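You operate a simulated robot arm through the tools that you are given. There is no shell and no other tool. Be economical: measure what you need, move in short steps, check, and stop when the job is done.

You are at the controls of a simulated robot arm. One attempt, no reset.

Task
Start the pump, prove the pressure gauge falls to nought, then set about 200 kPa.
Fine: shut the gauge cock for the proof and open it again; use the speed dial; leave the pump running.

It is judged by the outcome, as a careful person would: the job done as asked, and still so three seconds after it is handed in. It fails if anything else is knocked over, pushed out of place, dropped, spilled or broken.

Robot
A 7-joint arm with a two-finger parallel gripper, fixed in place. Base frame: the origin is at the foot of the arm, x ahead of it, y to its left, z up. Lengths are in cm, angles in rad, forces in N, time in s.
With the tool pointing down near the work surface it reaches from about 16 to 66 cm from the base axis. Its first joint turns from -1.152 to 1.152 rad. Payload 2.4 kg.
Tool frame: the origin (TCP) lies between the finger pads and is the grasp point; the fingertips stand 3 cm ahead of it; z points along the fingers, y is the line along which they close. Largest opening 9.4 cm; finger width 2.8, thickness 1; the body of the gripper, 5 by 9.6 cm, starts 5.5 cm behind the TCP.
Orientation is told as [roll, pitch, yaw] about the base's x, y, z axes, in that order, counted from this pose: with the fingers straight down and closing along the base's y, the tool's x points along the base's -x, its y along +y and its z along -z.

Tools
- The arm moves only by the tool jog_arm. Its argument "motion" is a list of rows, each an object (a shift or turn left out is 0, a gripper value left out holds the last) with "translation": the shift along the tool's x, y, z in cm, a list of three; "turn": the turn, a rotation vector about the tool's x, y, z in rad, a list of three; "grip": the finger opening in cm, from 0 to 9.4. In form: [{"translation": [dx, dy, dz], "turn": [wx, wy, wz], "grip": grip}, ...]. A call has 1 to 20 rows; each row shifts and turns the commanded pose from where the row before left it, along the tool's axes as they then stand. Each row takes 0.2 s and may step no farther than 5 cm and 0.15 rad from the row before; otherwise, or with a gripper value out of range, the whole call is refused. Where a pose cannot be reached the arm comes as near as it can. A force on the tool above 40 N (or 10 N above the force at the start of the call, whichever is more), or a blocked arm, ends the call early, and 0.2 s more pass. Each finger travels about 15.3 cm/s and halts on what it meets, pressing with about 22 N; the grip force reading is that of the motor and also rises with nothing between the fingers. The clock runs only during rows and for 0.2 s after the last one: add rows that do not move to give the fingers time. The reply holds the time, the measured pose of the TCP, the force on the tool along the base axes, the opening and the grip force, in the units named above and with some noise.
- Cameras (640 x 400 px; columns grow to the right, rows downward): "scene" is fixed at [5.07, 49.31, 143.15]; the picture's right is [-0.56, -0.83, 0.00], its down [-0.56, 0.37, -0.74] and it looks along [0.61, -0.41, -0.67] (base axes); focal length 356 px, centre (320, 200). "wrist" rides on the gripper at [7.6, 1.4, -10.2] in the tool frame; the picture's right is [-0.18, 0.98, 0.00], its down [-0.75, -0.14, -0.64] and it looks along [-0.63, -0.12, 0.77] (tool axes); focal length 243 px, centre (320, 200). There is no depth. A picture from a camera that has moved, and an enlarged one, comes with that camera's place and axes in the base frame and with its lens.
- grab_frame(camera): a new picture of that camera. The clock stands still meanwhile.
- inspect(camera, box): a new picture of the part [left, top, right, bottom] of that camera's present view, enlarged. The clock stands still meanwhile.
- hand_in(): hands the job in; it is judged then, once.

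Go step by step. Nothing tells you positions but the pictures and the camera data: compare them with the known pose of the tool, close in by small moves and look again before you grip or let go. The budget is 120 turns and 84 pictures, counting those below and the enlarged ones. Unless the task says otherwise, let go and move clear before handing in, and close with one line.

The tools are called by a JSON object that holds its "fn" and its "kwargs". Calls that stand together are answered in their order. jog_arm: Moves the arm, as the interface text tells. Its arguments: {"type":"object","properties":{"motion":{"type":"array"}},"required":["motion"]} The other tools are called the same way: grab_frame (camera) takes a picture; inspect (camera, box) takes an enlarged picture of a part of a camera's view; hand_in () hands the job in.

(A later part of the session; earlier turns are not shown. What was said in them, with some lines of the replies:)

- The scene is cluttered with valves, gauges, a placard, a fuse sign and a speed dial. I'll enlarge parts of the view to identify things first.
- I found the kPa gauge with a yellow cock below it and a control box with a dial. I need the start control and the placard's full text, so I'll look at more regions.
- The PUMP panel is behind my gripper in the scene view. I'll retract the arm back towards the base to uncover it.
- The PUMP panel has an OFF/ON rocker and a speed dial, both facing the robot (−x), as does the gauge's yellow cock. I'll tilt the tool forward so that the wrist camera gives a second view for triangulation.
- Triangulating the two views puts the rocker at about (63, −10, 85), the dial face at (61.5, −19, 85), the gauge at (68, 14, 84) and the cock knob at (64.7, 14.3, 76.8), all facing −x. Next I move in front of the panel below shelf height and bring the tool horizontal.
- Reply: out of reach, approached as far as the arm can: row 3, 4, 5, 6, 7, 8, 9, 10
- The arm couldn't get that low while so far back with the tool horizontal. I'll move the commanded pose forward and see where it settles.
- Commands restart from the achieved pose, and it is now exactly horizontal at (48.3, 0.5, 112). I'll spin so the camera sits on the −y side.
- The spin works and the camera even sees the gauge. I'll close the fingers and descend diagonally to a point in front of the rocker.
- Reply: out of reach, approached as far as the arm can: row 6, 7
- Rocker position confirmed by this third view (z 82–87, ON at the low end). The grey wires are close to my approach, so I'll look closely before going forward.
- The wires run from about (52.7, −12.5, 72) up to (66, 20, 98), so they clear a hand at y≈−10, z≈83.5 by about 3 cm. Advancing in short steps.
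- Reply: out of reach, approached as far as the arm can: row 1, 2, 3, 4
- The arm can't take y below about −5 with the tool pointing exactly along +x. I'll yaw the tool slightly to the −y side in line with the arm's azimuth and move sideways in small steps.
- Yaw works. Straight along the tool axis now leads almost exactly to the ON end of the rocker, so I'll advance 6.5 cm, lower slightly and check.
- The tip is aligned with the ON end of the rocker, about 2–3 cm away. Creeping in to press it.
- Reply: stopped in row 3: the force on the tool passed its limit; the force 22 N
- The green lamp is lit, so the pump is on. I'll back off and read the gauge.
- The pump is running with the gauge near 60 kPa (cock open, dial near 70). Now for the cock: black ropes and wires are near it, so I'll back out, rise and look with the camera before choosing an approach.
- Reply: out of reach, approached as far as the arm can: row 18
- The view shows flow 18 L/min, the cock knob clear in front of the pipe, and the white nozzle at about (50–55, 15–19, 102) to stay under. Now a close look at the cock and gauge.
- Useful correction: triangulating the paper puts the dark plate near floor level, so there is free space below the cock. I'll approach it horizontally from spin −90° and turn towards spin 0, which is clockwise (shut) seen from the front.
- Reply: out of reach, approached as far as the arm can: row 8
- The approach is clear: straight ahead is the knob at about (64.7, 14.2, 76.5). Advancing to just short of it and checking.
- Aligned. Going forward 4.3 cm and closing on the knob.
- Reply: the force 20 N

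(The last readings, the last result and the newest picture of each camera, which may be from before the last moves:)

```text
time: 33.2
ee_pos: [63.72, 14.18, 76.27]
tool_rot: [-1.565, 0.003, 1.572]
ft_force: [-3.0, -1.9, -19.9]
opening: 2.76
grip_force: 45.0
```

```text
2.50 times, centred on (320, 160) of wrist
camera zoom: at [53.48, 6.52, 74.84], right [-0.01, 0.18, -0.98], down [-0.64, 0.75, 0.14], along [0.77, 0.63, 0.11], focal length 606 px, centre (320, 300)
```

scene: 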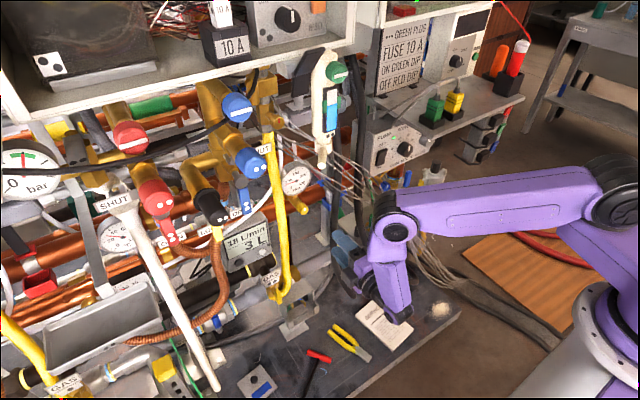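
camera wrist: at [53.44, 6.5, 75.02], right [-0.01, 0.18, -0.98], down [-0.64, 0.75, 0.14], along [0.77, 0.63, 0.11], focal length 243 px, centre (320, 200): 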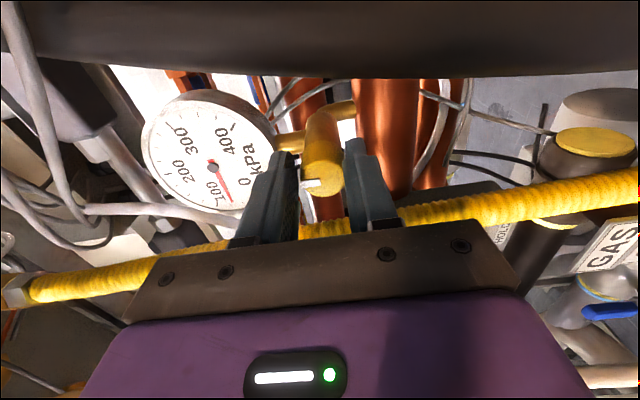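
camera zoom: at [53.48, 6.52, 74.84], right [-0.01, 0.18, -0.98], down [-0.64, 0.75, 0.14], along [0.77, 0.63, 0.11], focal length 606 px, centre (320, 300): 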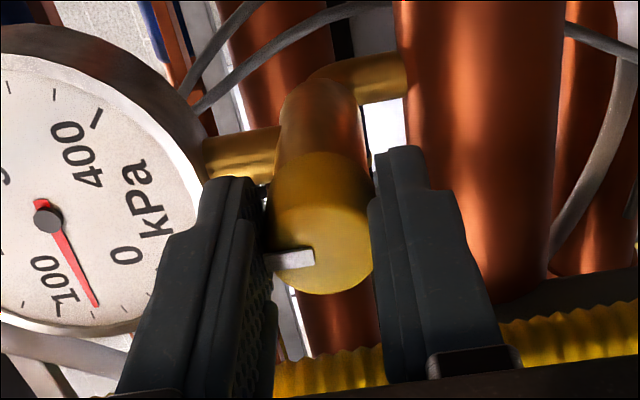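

The cock is gripped; the white mark points up towards the gauge (open). Turning clockwise in small steps and watching.

{"fn": "jog_arm", "kwargs": {"motion": [{"translation": [0, 0.2, 0]}, {"turn": [0, 0, 0.1]}, {"turn": [0, 0, 0.1]}, {"turn": [0, 0, 0.1]}, {"turn": [0, 0, 0.1]}, {"turn": [0, 0, 0]}]}}

{"fn": "inspect", "kwargs": {"camera": "scene", "box": [260, 150, 400, 270]}}

```text
time: 34.6
ee_pos: [63.66, 14.08, 76.24]
tool_rot: [-1.568, -0.4, 1.571]
ft_force: [-12.1, -8.8, -12.1]
opening: 2.77
grip_force: 45.1
```

```text
3.33 times, centred on (330, 210) of scene
camera zoom: at [5.07, 49.3, 143.16], right [-0.56, -0.83, 0.0], down [-0.56, 0.37, -0.74], along [0.61, -0.41, -0.67], focal length 1186 px, centre (287, 167)
```

zoom: 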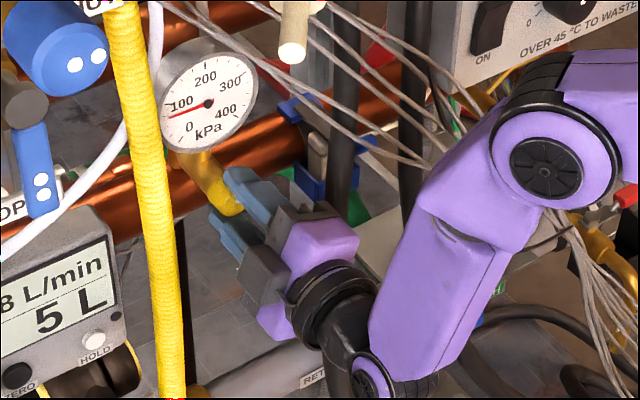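

{"fn": "inspect", "kwargs": {"camera": "wrist", "box": [220, 80, 420, 240]}}

```text
2.50 times, centred on (320, 160) of wrist
camera zoom: at [53.48, 7.72, 71.83], right [0.0, 0.55, -0.83], down [-0.64, 0.64, 0.42], along [0.77, 0.54, 0.35], focal length 606 px, centre (320, 300)
```

zoom: 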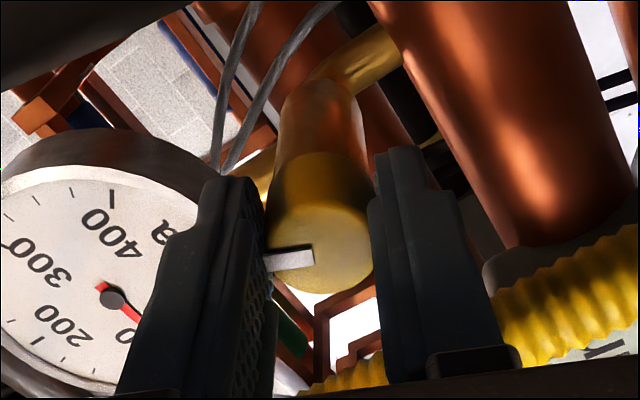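

The mark moves with the fingers, so the cock is turning. Continuing to a quarter turn.

{"fn": "jog_arm", "kwargs": {"motion": [{"turn": [0, 0, 0.1]}, {"turn": [0, 0, 0.1]}, {"turn": [0, 0, 0.1]}, {"turn": [0, 0, 0.1]}, {"turn": [0, 0, 0.1]}, {"turn": [0, 0, 0.1]}, {"turn": [0, 0, 0.1]}, {"turn": [0, 0, 0.1]}, {"turn": [0, 0, 0.1]}, {"turn": [0, 0, 0.1]}, {"turn": [0, 0, 0.1]}, {"turn": [0, 0, 0.07]}, {"turn": [0, 0, 0]}]}}

{"fn": "inspect", "kwargs": {"camera": "scene", "box": [260, 150, 400, 270]}}

{"fn": "inspect", "kwargs": {"camera": "wrist", "box": [220, 80, 420, 240]}}

```text
time: 37.4
ee_pos: [63.54, 14.49, 75.99]
tool_rot: [-0.323, -1.564, 0.332]
ft_force: [-2.5, 8.0, -21.1]
opening: 2.77
grip_force: 45.1
```

```text
3.33 times, centred on (330, 210) of scene
camera zoom: at [5.11, 49.34, 143.14], right [-0.56, -0.83, 0.0], down [-0.56, 0.37, -0.74], along [0.61, -0.41, -0.67], focal length 1186 px, centre (287, 167)
```

zoom: 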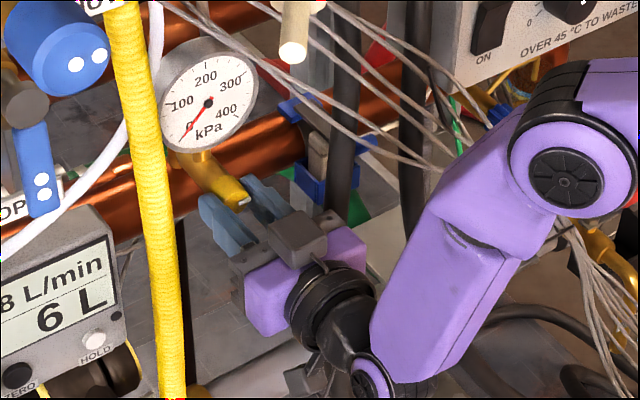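

```text
2.50 times, centred on (320, 160) of wrist
camera zoom: at [53.42, 15.75, 68.41], right [-0.01, 0.98, 0.18], down [-0.64, -0.14, 0.76], along [0.77, -0.11, 0.63], focal length 606 px, centre (320, 300)
```

zoom: 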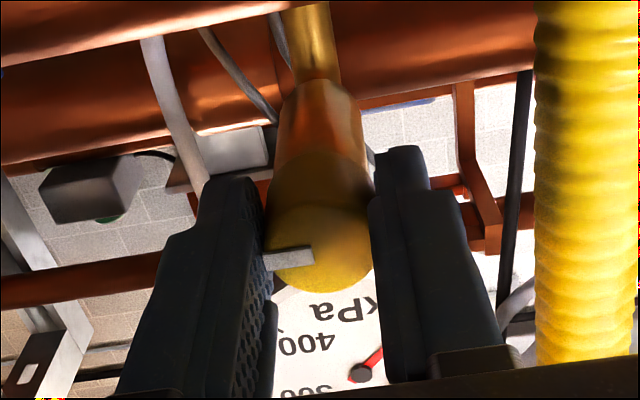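

The cock is turned 90° and the needle is dropping to zero. I'll hold a moment and verify.

{"fn": "jog_arm", "kwargs": {"motion": [{}, {}, {}, {}, {}, {}, {}, {}, {}, {}]}}

{"fn": "inspect", "kwargs": {"camera": "scene", "box": [270, 160, 334, 210]}}

```text
time: 39.6
ee_pos: [63.61, 14.56, 76.02]
tool_rot: [-0.416, -1.566, 0.42]
ft_force: [-6.2, 15.4, -20.8]
opening: 2.76
grip_force: 44.4
```

```text
8.00 times, centred on (302, 185) of scene
camera zoom: at [5.1, 49.36, 143.13], right [-0.56, -0.83, 0.0], down [-0.56, 0.37, -0.74], along [0.61, -0.41, -0.67], focal length 2847 px, centre (464, 320)
```

zoom: 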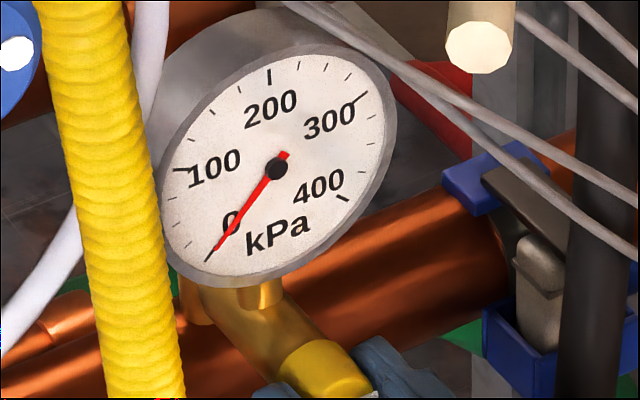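

The gauge reads exactly zero with the cock shut and the pump running, so the proof is done. Reopening the cock by turning back.

{"fn": "jog_arm", "kwargs": {"motion": [{"turn": [0, 0, -0.1]}, {"turn": [0, 0, -0.1]}, {"turn": [0, 0, -0.1]}, {"turn": [0, 0, -0.1]}, {"turn": [0, 0, -0.1]}, {"turn": [0, 0, -0.1]}, {"turn": [0, 0, -0.1]}, {"turn": [0, 0, -0.1]}, {"turn": [0, 0, -0.1]}, {"turn": [0, 0, -0.1]}, {"turn": [0, 0, -0.1]}, {"turn": [0, 0, -0.1]}, {"turn": [0, 0, -0.1]}, {"turn": [0, 0, -0.1]}, {"turn": [0, 0, -0.1]}, {"turn": [0, 0, -0.07]}, {}, {}]}}

{"fn": "inspect", "kwargs": {"camera": "scene", "box": [270, 160, 350, 220]}}

{"fn": "inspect", "kwargs": {"camera": "wrist", "box": [220, 80, 420, 240]}}

```text
time: 43.4
ee_pos: [63.69, 14.26, 76.18]
tool_rot: [-1.569, 0.002, 1.571]
ft_force: [-13.6, -5.2, -9.6]
opening: 2.77
grip_force: 45.2
```

```text
6.67 times, centred on (310, 190) of scene
camera zoom: at [5.06, 49.31, 143.15], right [-0.56, -0.83, 0.0], down [-0.56, 0.37, -0.74], along [0.61, -0.41, -0.67], focal length 2372 px, centre (387, 267)
```

zoom: 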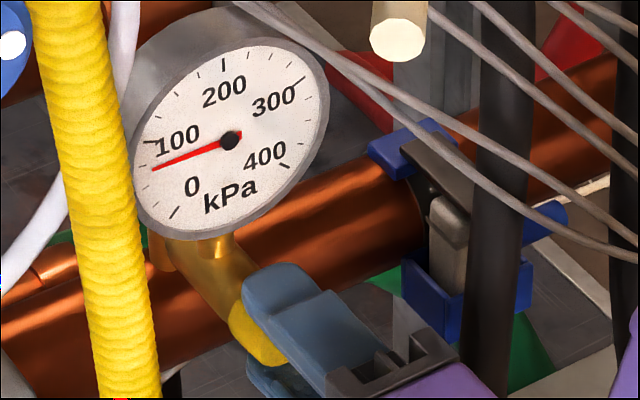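

```text
2.50 times, centred on (320, 160) of wrist
camera zoom: at [53.5, 6.58, 74.78], right [0.0, 0.18, -0.98], down [-0.64, 0.75, 0.14], along [0.77, 0.63, 0.12], focal length 606 px, centre (320, 300)
```

zoom: 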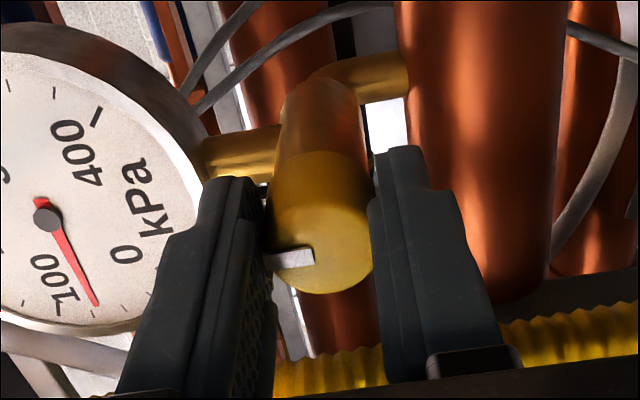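

The cock is open again with the mark back up and about 70 kPa on the gauge. Releasing, backing out, and moving towards the dial at a height that passes over the wires.

{"fn": "jog_arm", "kwargs": {"motion": [{"grip": 4.6}, {"grip": 4.6}, {"translation": [0, 0, -1.5]}, {"translation": [0, 0, -3]}, {"translation": [0, 0, -3.5]}, {"translation": [0, 0, -3.5]}, {"translation": [0, 0, -3.5]}, {"translation": [0, -3, 0]}, {"translation": [0, -3, 0]}, {"translation": [0, -3, 0]}, {"translation": [4, -1, 0], "grip": 0}, {"translation": [4, 0, 0]}, {"translation": [4, 0, 0]}, {"translation": [4, 0, 0]}, {}]}}

{"fn": "grab_frame", "kwargs": {"camera": "scene"}}

```text
time: 46.6
ee_pos: [48.73, -1.89, 86.05]
tool_rot: [-1.572, 0.003, 1.572]
ft_force: [-0.3, 0.9, -0.1]
opening: 0.0
grip_force: 22.1
```

```text
29 pictures are left
```

scene: 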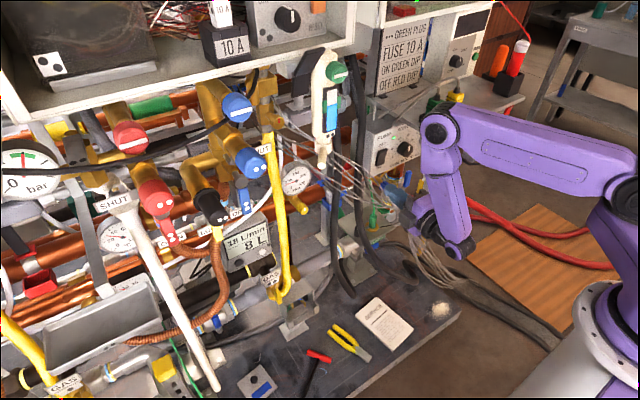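

Now yawing the tool towards −y and sliding under the shelf to a point in front of the dial.

{"fn": "jog_arm", "kwargs": {"motion": [{"turn": [0, 0.14, 0]}, {"turn": [0, 0.14, 0]}, {"translation": [3.24, 0.25, 1]}, {"translation": [3.24, 0.25, 1]}, {"translation": [3.24, 0.25, 2]}, {"translation": [3.24, 0.25, 2]}, {}]}}

{"fn": "grab_frame", "kwargs": {"camera": "wrist"}}

```text
time: 48.2
ee_pos: [50.94, -15.91, 85.34]
tool_rot: [-1.572, 0.0, 1.293]
ft_force: [0.0, -0.4, -0.6]
opening: 0.04
grip_force: 21.9
```

```text
28 pictures are left
camera wrist: at [39.13, -20.44, 83.91], right [0.05, 0.18, -0.98], down [-0.41, 0.9, 0.14], along [0.91, 0.4, 0.12], focal length 243 px, centre (320, 200)
```

wrist: 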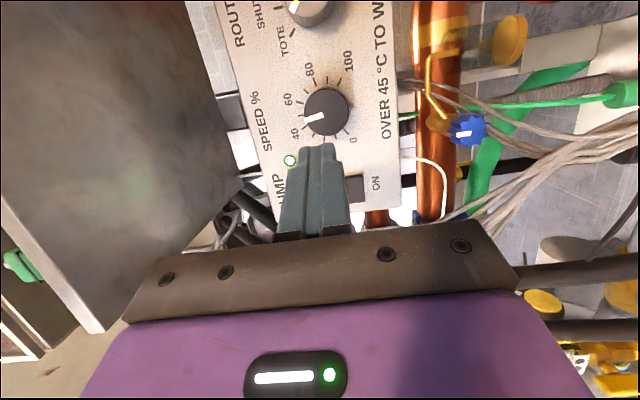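

Reach is good here. The dial pointer sits at about 45 %. I'll open the fingers and advance straight onto the dial at (61.5, −18.6, 84.9).

{"fn": "jog_arm", "kwargs": {"motion": [{"grip": 5.6}, {"translation": [-0.2, 0.2, 2]}, {"translation": [-0.2, 0.2, 2]}, {"translation": [0, 0, 2]}, {}]}}

{"fn": "grab_frame", "kwargs": {"camera": "wrist"}}

{"fn": "grab_frame", "kwargs": {"camera": "scene"}}

```text
time: 49.4
ee_pos: [57.01, -16.86, 84.7]
tool_rot: [-1.571, 0.002, 1.293]
ft_force: [0.2, 0.3, -0.9]
opening: 5.59
grip_force: 0.0
```

```text
27 pictures are left
camera wrist: at [45.1, -21.55, 83.33], right [0.05, 0.18, -0.98], down [-0.41, 0.9, 0.14], along [0.91, 0.4, 0.12], focal length 243 px, centre (320, 200)
```

wrist: 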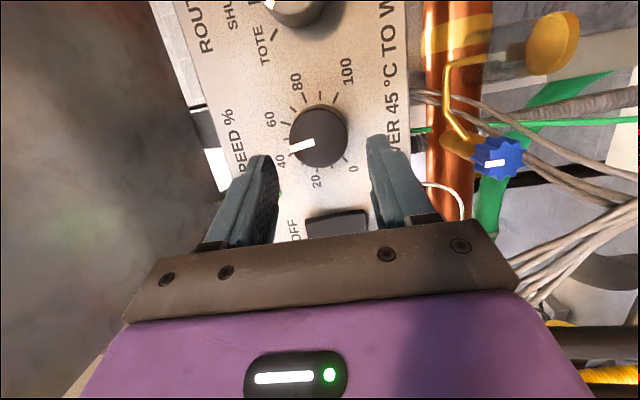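

```text
26 pictures are left
```

scene: 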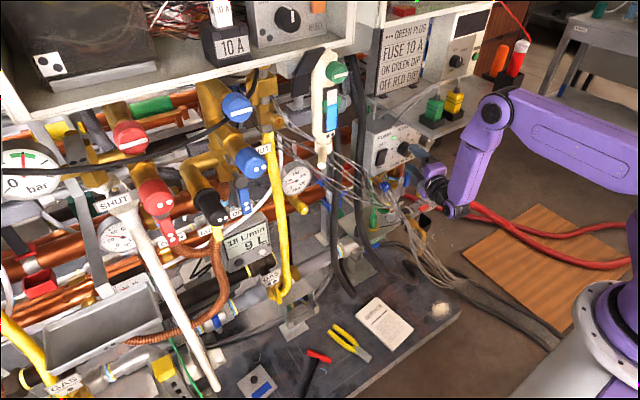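

Centred on the dial. Advancing the last 2.6 cm and closing.

{"fn": "jog_arm", "kwargs": {"motion": [{"translation": [0.4, 0, 1]}, {"translation": [0, 0, 1]}, {"translation": [0, 0, 0.6]}, {"grip": 3.6}, {"grip": 2.8}, {"grip": 2.4}, {}]}}

{"fn": "inspect", "kwargs": {"camera": "wrist", "box": [200, 40, 440, 240]}}

```text
time: 51.0
ee_pos: [59.25, -17.72, 84.88]
tool_rot: [-1.573, 0.003, 1.283]
ft_force: [-4.1, -1.0, 1.8]
opening: 4.13
grip_force: 45.0
out of reach, approached as far as the arm can: row 3
```

```text
2.00 times, centred on (320, 140) of wrist
camera zoom: at [47.41, -22.28, 83.34], right [0.05, 0.17, -0.98], down [-0.4, 0.9, 0.14], along [0.91, 0.39, 0.12], focal length 485 px, centre (320, 320)
```

zoom: 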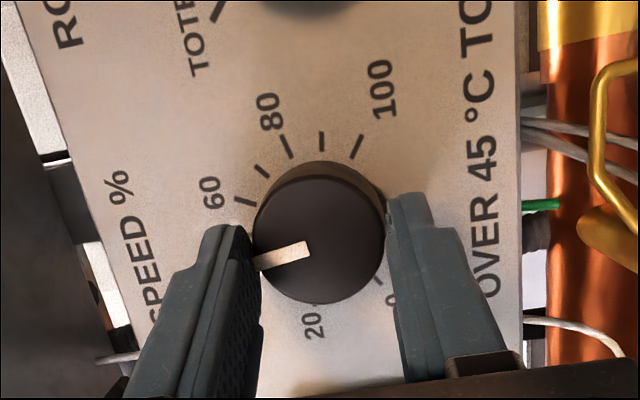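

The dial is gripped. Turning it clockwise about its own axis by about 0.5 rad and reading the gauge.

{"fn": "jog_arm", "kwargs": {"motion": [{"turn": [-0.0284, 0, 0.0959]}, {"turn": [-0.0284, 0, 0.0959]}, {"turn": [-0.0284, 0, 0.0959]}, {"turn": [-0.0284, 0, 0.0959]}, {"turn": [-0.0284, 0, 0.0959]}, {}, {}, {}]}}

{"fn": "inspect", "kwargs": {"camera": "scene", "box": [264, 155, 328, 205]}}

{"fn": "inspect", "kwargs": {"camera": "wrist", "box": [200, 40, 440, 240]}}

```text
time: 52.1
ee_pos: [59.25, -17.64, 85.25]
tool_rot: [-1.452, -0.412, 1.236]
ft_force: [1.7, -5.1, -1.7]
opening: 4.06
grip_force: 44.5
out of reach, approached as far as the arm can: row 3, 4, 5
stopped in row 5: the force on the tool passed its limit (the readings are from after the stop); the commanded pose is now the measured one
```

```text
8.00 times, centred on (296, 180) of scene
camera zoom: at [5.08, 49.31, 143.15], right [-0.56, -0.83, 0.0], down [-0.56, 0.37, -0.74], along [0.61, -0.41, -0.67], focal length 2847 px, centre (512, 360)
```

zoom: 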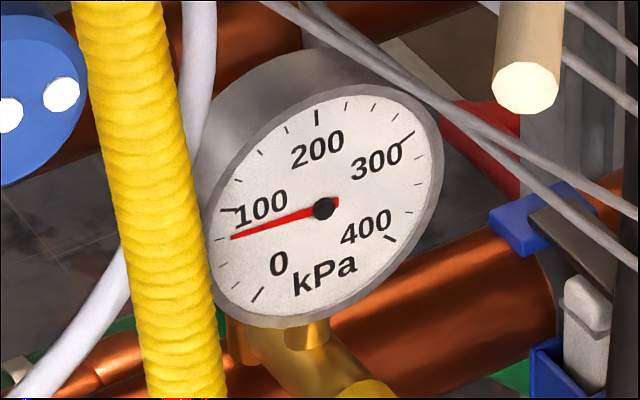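

```text
2.00 times, centred on (320, 140) of wrist
camera zoom: at [47.38, -20.86, 81.95], right [0.07, 0.57, -0.82], down [-0.39, 0.77, 0.5], along [0.92, 0.28, 0.28], focal length 485 px, centre (320, 320)
```

zoom: 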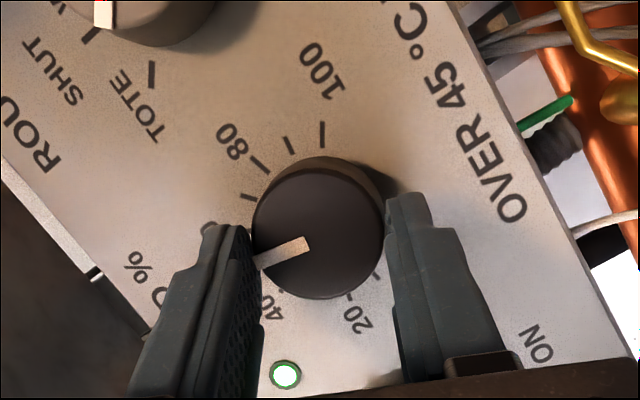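

{"fn": "jog_arm", "kwargs": {"motion": [{}, {}, {}, {}, {}, {}, {}, {}]}}

{"fn": "inspect", "kwargs": {"camera": "scene", "box": [264, 155, 328, 205]}}

```text
time: 54.0
ee_pos: [59.3, -17.61, 85.18]
tool_rot: [-1.453, -0.411, 1.236]
ft_force: [3.4, -5.5, -2.0]
opening: 4.08
grip_force: 44.8
```

```text
8.00 times, centred on (296, 180) of scene
camera zoom: at [5.09, 49.3, 143.16], right [-0.56, -0.83, 0.0], down [-0.56, 0.37, -0.74], along [0.61, -0.41, -0.67], focal length 2847 px, centre (512, 360)
```

zoom: 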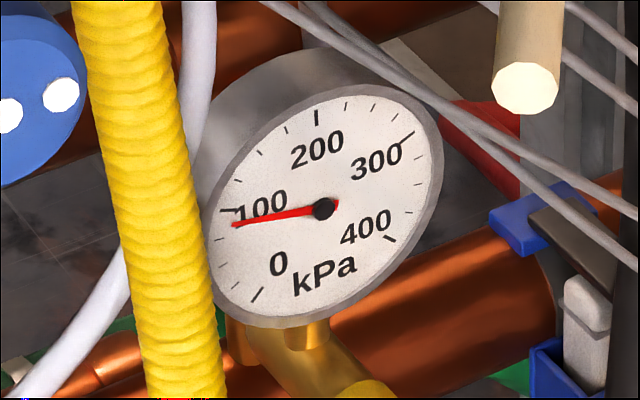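

The needle is rising to about 90. The wrist runs out of range in this direction, so I'll ratchet: release, back off slightly, spin back past the start, and regrip.

{"fn": "jog_arm", "kwargs": {"motion": [{"grip": 6.0}, {"grip": 6.0}, {"translation": [0, 0, -1.2]}, {"translation": [0, 0, -1.2]}, {"turn": [0.0284, 0, -0.0959]}, {"turn": [0.0284, 0, -0.0959]}, {"turn": [0.0284, 0, -0.0959]}, {"turn": [0.0284, 0, -0.0959]}, {"turn": [0, 0, -0.14]}, {"turn": [0, 0, -0.14]}, {"turn": [0, 0, -0.14]}, {"turn": [0, 0, -0.14]}, {}]}}

{"fn": "inspect", "kwargs": {"camera": "wrist", "box": [160, 0, 480, 240]}}

{"fn": "inspect", "kwargs": {"camera": "scene", "box": [264, 100, 464, 230]}}

```text
time: 56.8
ee_pos: [57.03, -16.94, 85.54]
tool_rot: [-1.574, 0.534, 1.258]
ft_force: [-0.2, 0.4, 0.4]
opening: 6.0
grip_force: 0.0
```

```text
1.67 times, centred on (320, 120) of wrist
camera zoom: at [45.17, -20.8, 88.13], right [-0.1, -0.32, -0.94], down [-0.39, 0.88, -0.26], along [0.92, 0.34, -0.22], focal length 404 px, centre (320, 333)
```

zoom: 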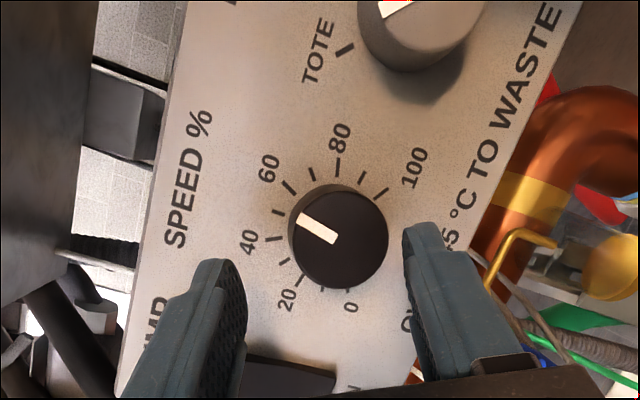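

```text
3.08 times, centred on (364, 165) of scene
camera zoom: at [5.07, 49.31, 143.15], right [-0.56, -0.83, 0.0], down [-0.56, 0.37, -0.74], along [0.61, -0.41, -0.67], focal length 1095 px, centre (185, 308)
```

zoom: 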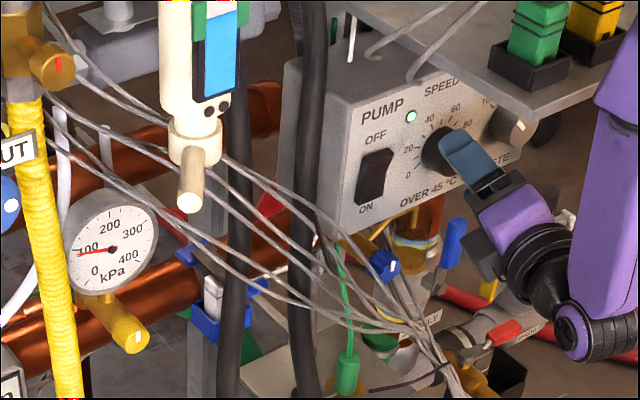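

The pointer is at about 50 % for roughly 92 kPa, so about 75 % should give 200 kPa. Regripping and turning further in two stages.

{"fn": "jog_arm", "kwargs": {"motion": [{"translation": [-0.3, 0.5, 1.2]}, {"translation": [0, 0, 1.1]}, {"grip": 4.4}, {"grip": 3.0}, {"grip": 2.6}, {"turn": [0, 0, 0.1]}, {"turn": [0, 0, 0.1]}, {"turn": [0, 0, 0.1]}, {"turn": [0, 0, 0.1]}, {"turn": [0, 0, 0.1]}, {"turn": [0, 0, 0.1]}, {}, {}]}}

{"fn": "inspect", "kwargs": {"camera": "wrist", "box": [160, 0, 480, 240]}}

```text
time: 59.5
ee_pos: [59.15, -17.77, 84.73]
tool_rot: [-1.568, -0.071, 1.258]
ft_force: [-8.4, -13.7, -14.1]
opening: 4.08
grip_force: 44.8
```

```text
1.67 times, centred on (320, 120) of wrist
camera zoom: at [47.22, -21.81, 82.83], right [0.08, 0.24, -0.97], down [-0.38, 0.9, 0.2], along [0.92, 0.35, 0.16], focal length 404 px, centre (320, 333)
```

zoom: 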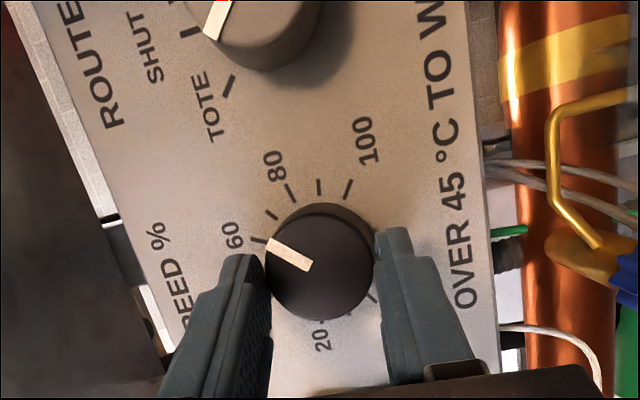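

Pointer is at about 62 %. Turning a further 0.35 rad and then reading the gauge once it settles.

{"fn": "jog_arm", "kwargs": {"motion": [{"turn": [0, 0, 0.08]}, {"turn": [0, 0, 0.08]}, {"turn": [0, 0, 0.08]}, {"turn": [0, 0, 0.08]}, {}, {}, {}, {}, {}, {}, {}, {}, {}, {}]}}

{"fn": "inspect", "kwargs": {"camera": "scene", "box": [264, 155, 328, 205]}}

```text
time: 62.5
ee_pos: [59.16, -17.64, 84.85]
tool_rot: [-1.571, -0.389, 1.261]
ft_force: [1.2, -12.6, -11.6]
opening: 4.17
grip_force: 44.7
```

```text
8.00 times, centred on (296, 180) of scene
camera zoom: at [5.1, 49.28, 143.16], right [-0.56, -0.83, 0.0], down [-0.56, 0.37, -0.74], along [0.61, -0.41, -0.67], focal length 2847 px, centre (512, 360)
```

zoom: 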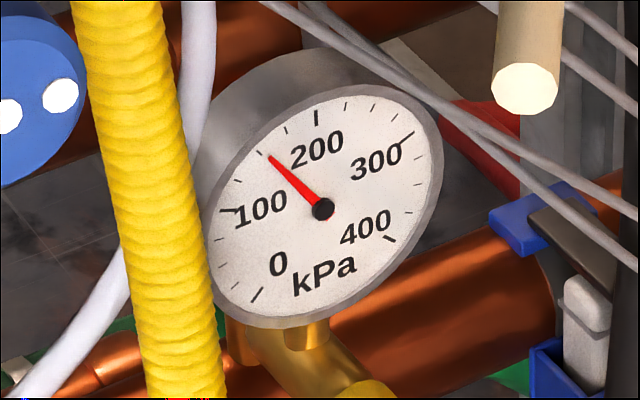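

About 155 kPa. Another ~0.25 rad.

{"fn": "jog_arm", "kwargs": {"motion": [{"turn": [0, 0, 0.08]}, {"turn": [0, 0, 0.08]}, {"turn": [0, 0, 0.08]}, {}, {}, {}, {}, {}, {}, {}, {}, {}, {}]}}

{"fn": "inspect", "kwargs": {"camera": "scene", "box": [264, 155, 328, 205]}}

```text
time: 65.3
ee_pos: [59.24, -17.69, 84.88]
tool_rot: [-1.572, -0.628, 1.261]
ft_force: [-22.9, -5.6, -1.8]
opening: 4.21
grip_force: 44.7
```

```text
8.00 times, centred on (296, 180) of scene
camera zoom: at [5.02, 49.3, 143.16], right [-0.56, -0.83, 0.0], down [-0.56, 0.37, -0.74], along [0.61, -0.41, -0.67], focal length 2847 px, centre (512, 360)
```

zoom: 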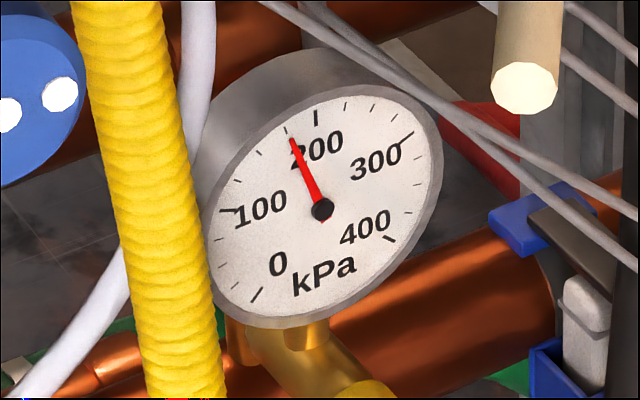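

About 175 kPa. Another ~0.24 rad, then settle.

{"fn": "jog_arm", "kwargs": {"motion": [{"turn": [0, 0, 0.08]}, {"turn": [0, 0, 0.08]}, {"turn": [0, 0, 0.07]}, {}, {}, {}, {}, {}, {}, {}, {}, {}, {}, {}, {}, {}, {}]}}

{"fn": "inspect", "kwargs": {"camera": "scene", "box": [264, 155, 328, 205]}}

```text
time: 69.0
ee_pos: [59.25, -17.72, 85.02]
tool_rot: [-1.578, -0.859, 1.261]
ft_force: [-9.3, -12.5, 5.8]
opening: 4.27
grip_force: 44.9
```

```text
8.00 times, centred on (296, 180) of scene
camera zoom: at [5.04, 49.29, 143.16], right [-0.56, -0.83, 0.0], down [-0.56, 0.37, -0.74], along [0.61, -0.41, -0.67], focal length 2847 px, centre (512, 360)
```

zoom: 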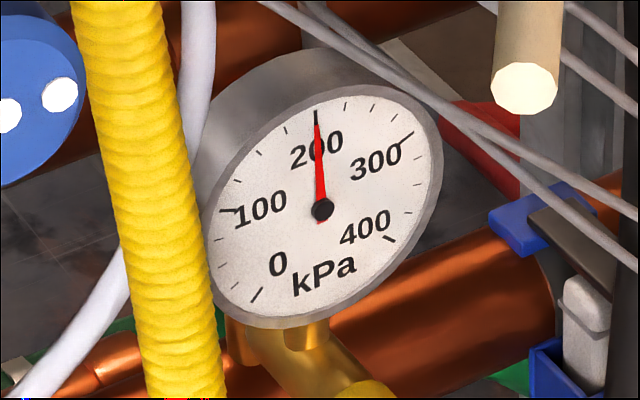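

The needle is right on 200 kPa. Releasing gently and backing straight off the dial.

{"fn": "jog_arm", "kwargs": {"motion": [{"grip": 5.0}, {"grip": 6.0}, {}, {"translation": [0, 0, -1]}, {"translation": [0, 0, -1.5]}, {"translation": [0, 0, -2]}, {"translation": [0, 0, -2]}, {}, {}, {}, {}, {}, {}]}}

{"fn": "inspect", "kwargs": {"camera": "scene", "box": [264, 155, 328, 205]}}

{"fn": "grab_frame", "kwargs": {"camera": "wrist"}}

```text
time: 71.8
ee_pos: [53.01, -15.56, 84.87]
tool_rot: [-1.574, -0.86, 1.262]
ft_force: [0.2, -0.1, -0.8]
opening: 5.99
grip_force: 0.1
```

```text
8.00 times, centred on (296, 180) of scene
camera zoom: at [5.07, 49.31, 143.15], right [-0.56, -0.83, 0.0], down [-0.56, 0.37, -0.74], along [0.61, -0.41, -0.67], focal length 2847 px, centre (512, 360)
```

zoom: 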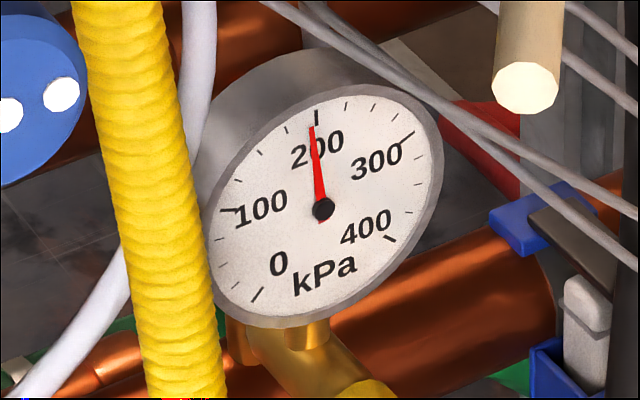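

```text
14 pictures are left
camera wrist: at [42.22, -16.24, 78.16], right [0.27, 0.82, -0.5], down [-0.49, 0.56, 0.66], along [0.83, 0.07, 0.56], focal length 243 px, centre (320, 200)
```

wrist: 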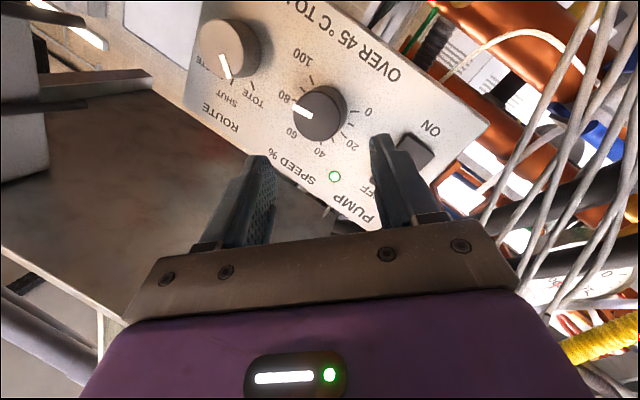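

Settled near 195–200 kPa after release. I'll move well clear, wait, and check the gauge, thermometer, lamp and surroundings.

{"fn": "jog_arm", "kwargs": {"motion": [{"translation": [0, 0, -3]}, {"turn": [0, 0, -0.14], "translation": [0, 0, -1]}, {"turn": [0, 0, -0.14]}, {"turn": [0, 0, -0.14]}, {"turn": [0, 0, -0.14]}, {"turn": [0, 0, -0.14]}, {"turn": [0, 0, -0.14]}, {"translation": [-3, 0, 0]}, {"translation": [-3, 0, 0]}, {}, {}, {}, {}, {}]}}

{"fn": "grab_frame", "kwargs": {"camera": "scene"}}

{"fn": "inspect", "kwargs": {"camera": "scene", "box": [264, 155, 328, 205]}}

{"fn": "inspect", "kwargs": {"camera": "scene", "box": [90, 200, 290, 300]}}

{"fn": "inspect", "kwargs": {"camera": "scene", "box": [350, 90, 470, 190]}}

```text
time: 74.8
ee_pos: [51.07, -8.7, 85.05]
tool_rot: [-1.574, -0.018, 1.259]
ft_force: [0.0, 0.9, -0.5]
opening: 6.0
grip_force: 0.0
```

```text
13 pictures are left
```

scene: 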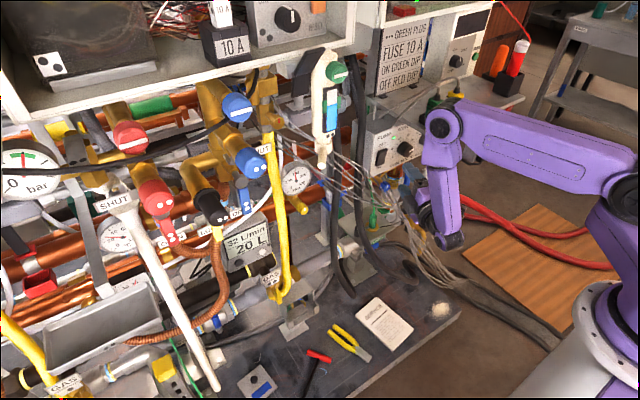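

```text
8.00 times, centred on (296, 180) of scene
camera zoom: at [5.07, 49.31, 143.15], right [-0.56, -0.83, 0.0], down [-0.56, 0.37, -0.74], along [0.61, -0.41, -0.67], focal length 2847 px, centre (512, 360)
```

zoom: 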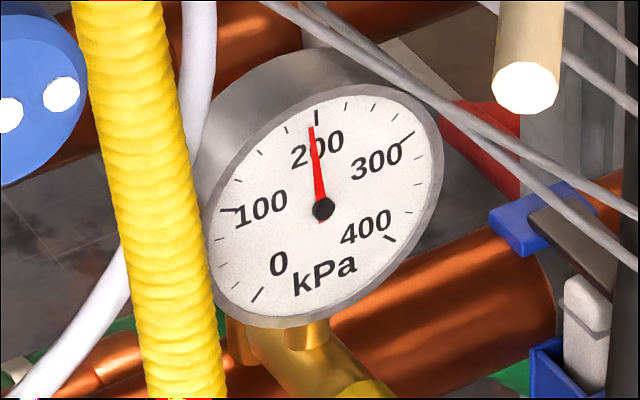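

```text
3.20 times, centred on (190, 250) of scene
camera zoom: at [5.07, 49.31, 143.15], right [-0.56, -0.83, 0.0], down [-0.56, 0.37, -0.74], along [0.61, -0.41, -0.67], focal length 1139 px, centre (736, 40)
```

zoom: 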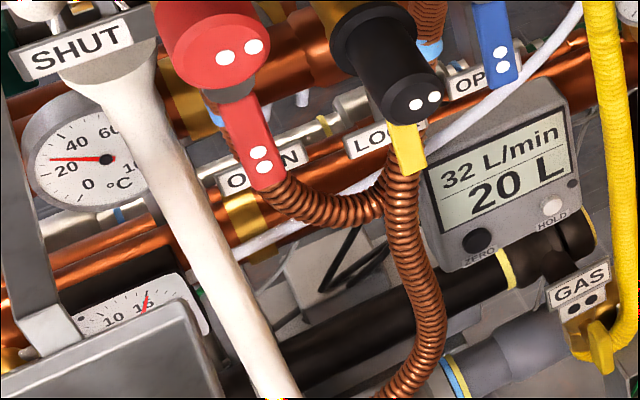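

```text
4.00 times, centred on (410, 140) of scene
camera zoom: at [5.07, 49.31, 143.15], right [-0.56, -0.83, 0.0], down [-0.56, 0.37, -0.74], along [0.61, -0.41, -0.67], focal length 1423 px, centre (-40, 440)
```

zoom: 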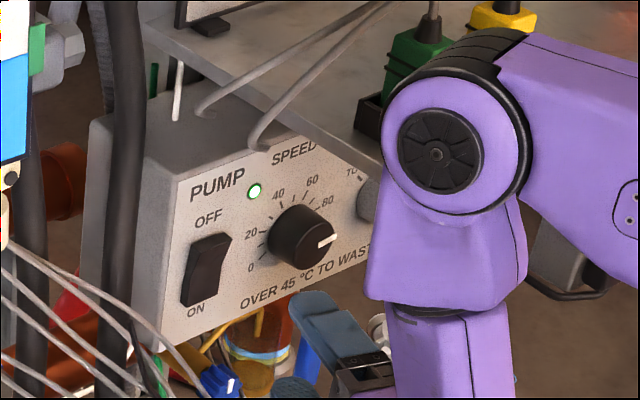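

The pump lamp is lit, the cock is open, the gauge is steady near 197 kPa, the water is about 26 °C, nothing is disturbed, and the gripper is clear. Handing in.

{"fn": "hand_in", "kwargs": {}}

```text
The job is handed in.
```

The pump is running. With the gauge cock shut the gauge fell to zero; the cock is open again and the speed dial is set to give about 197 kPa.
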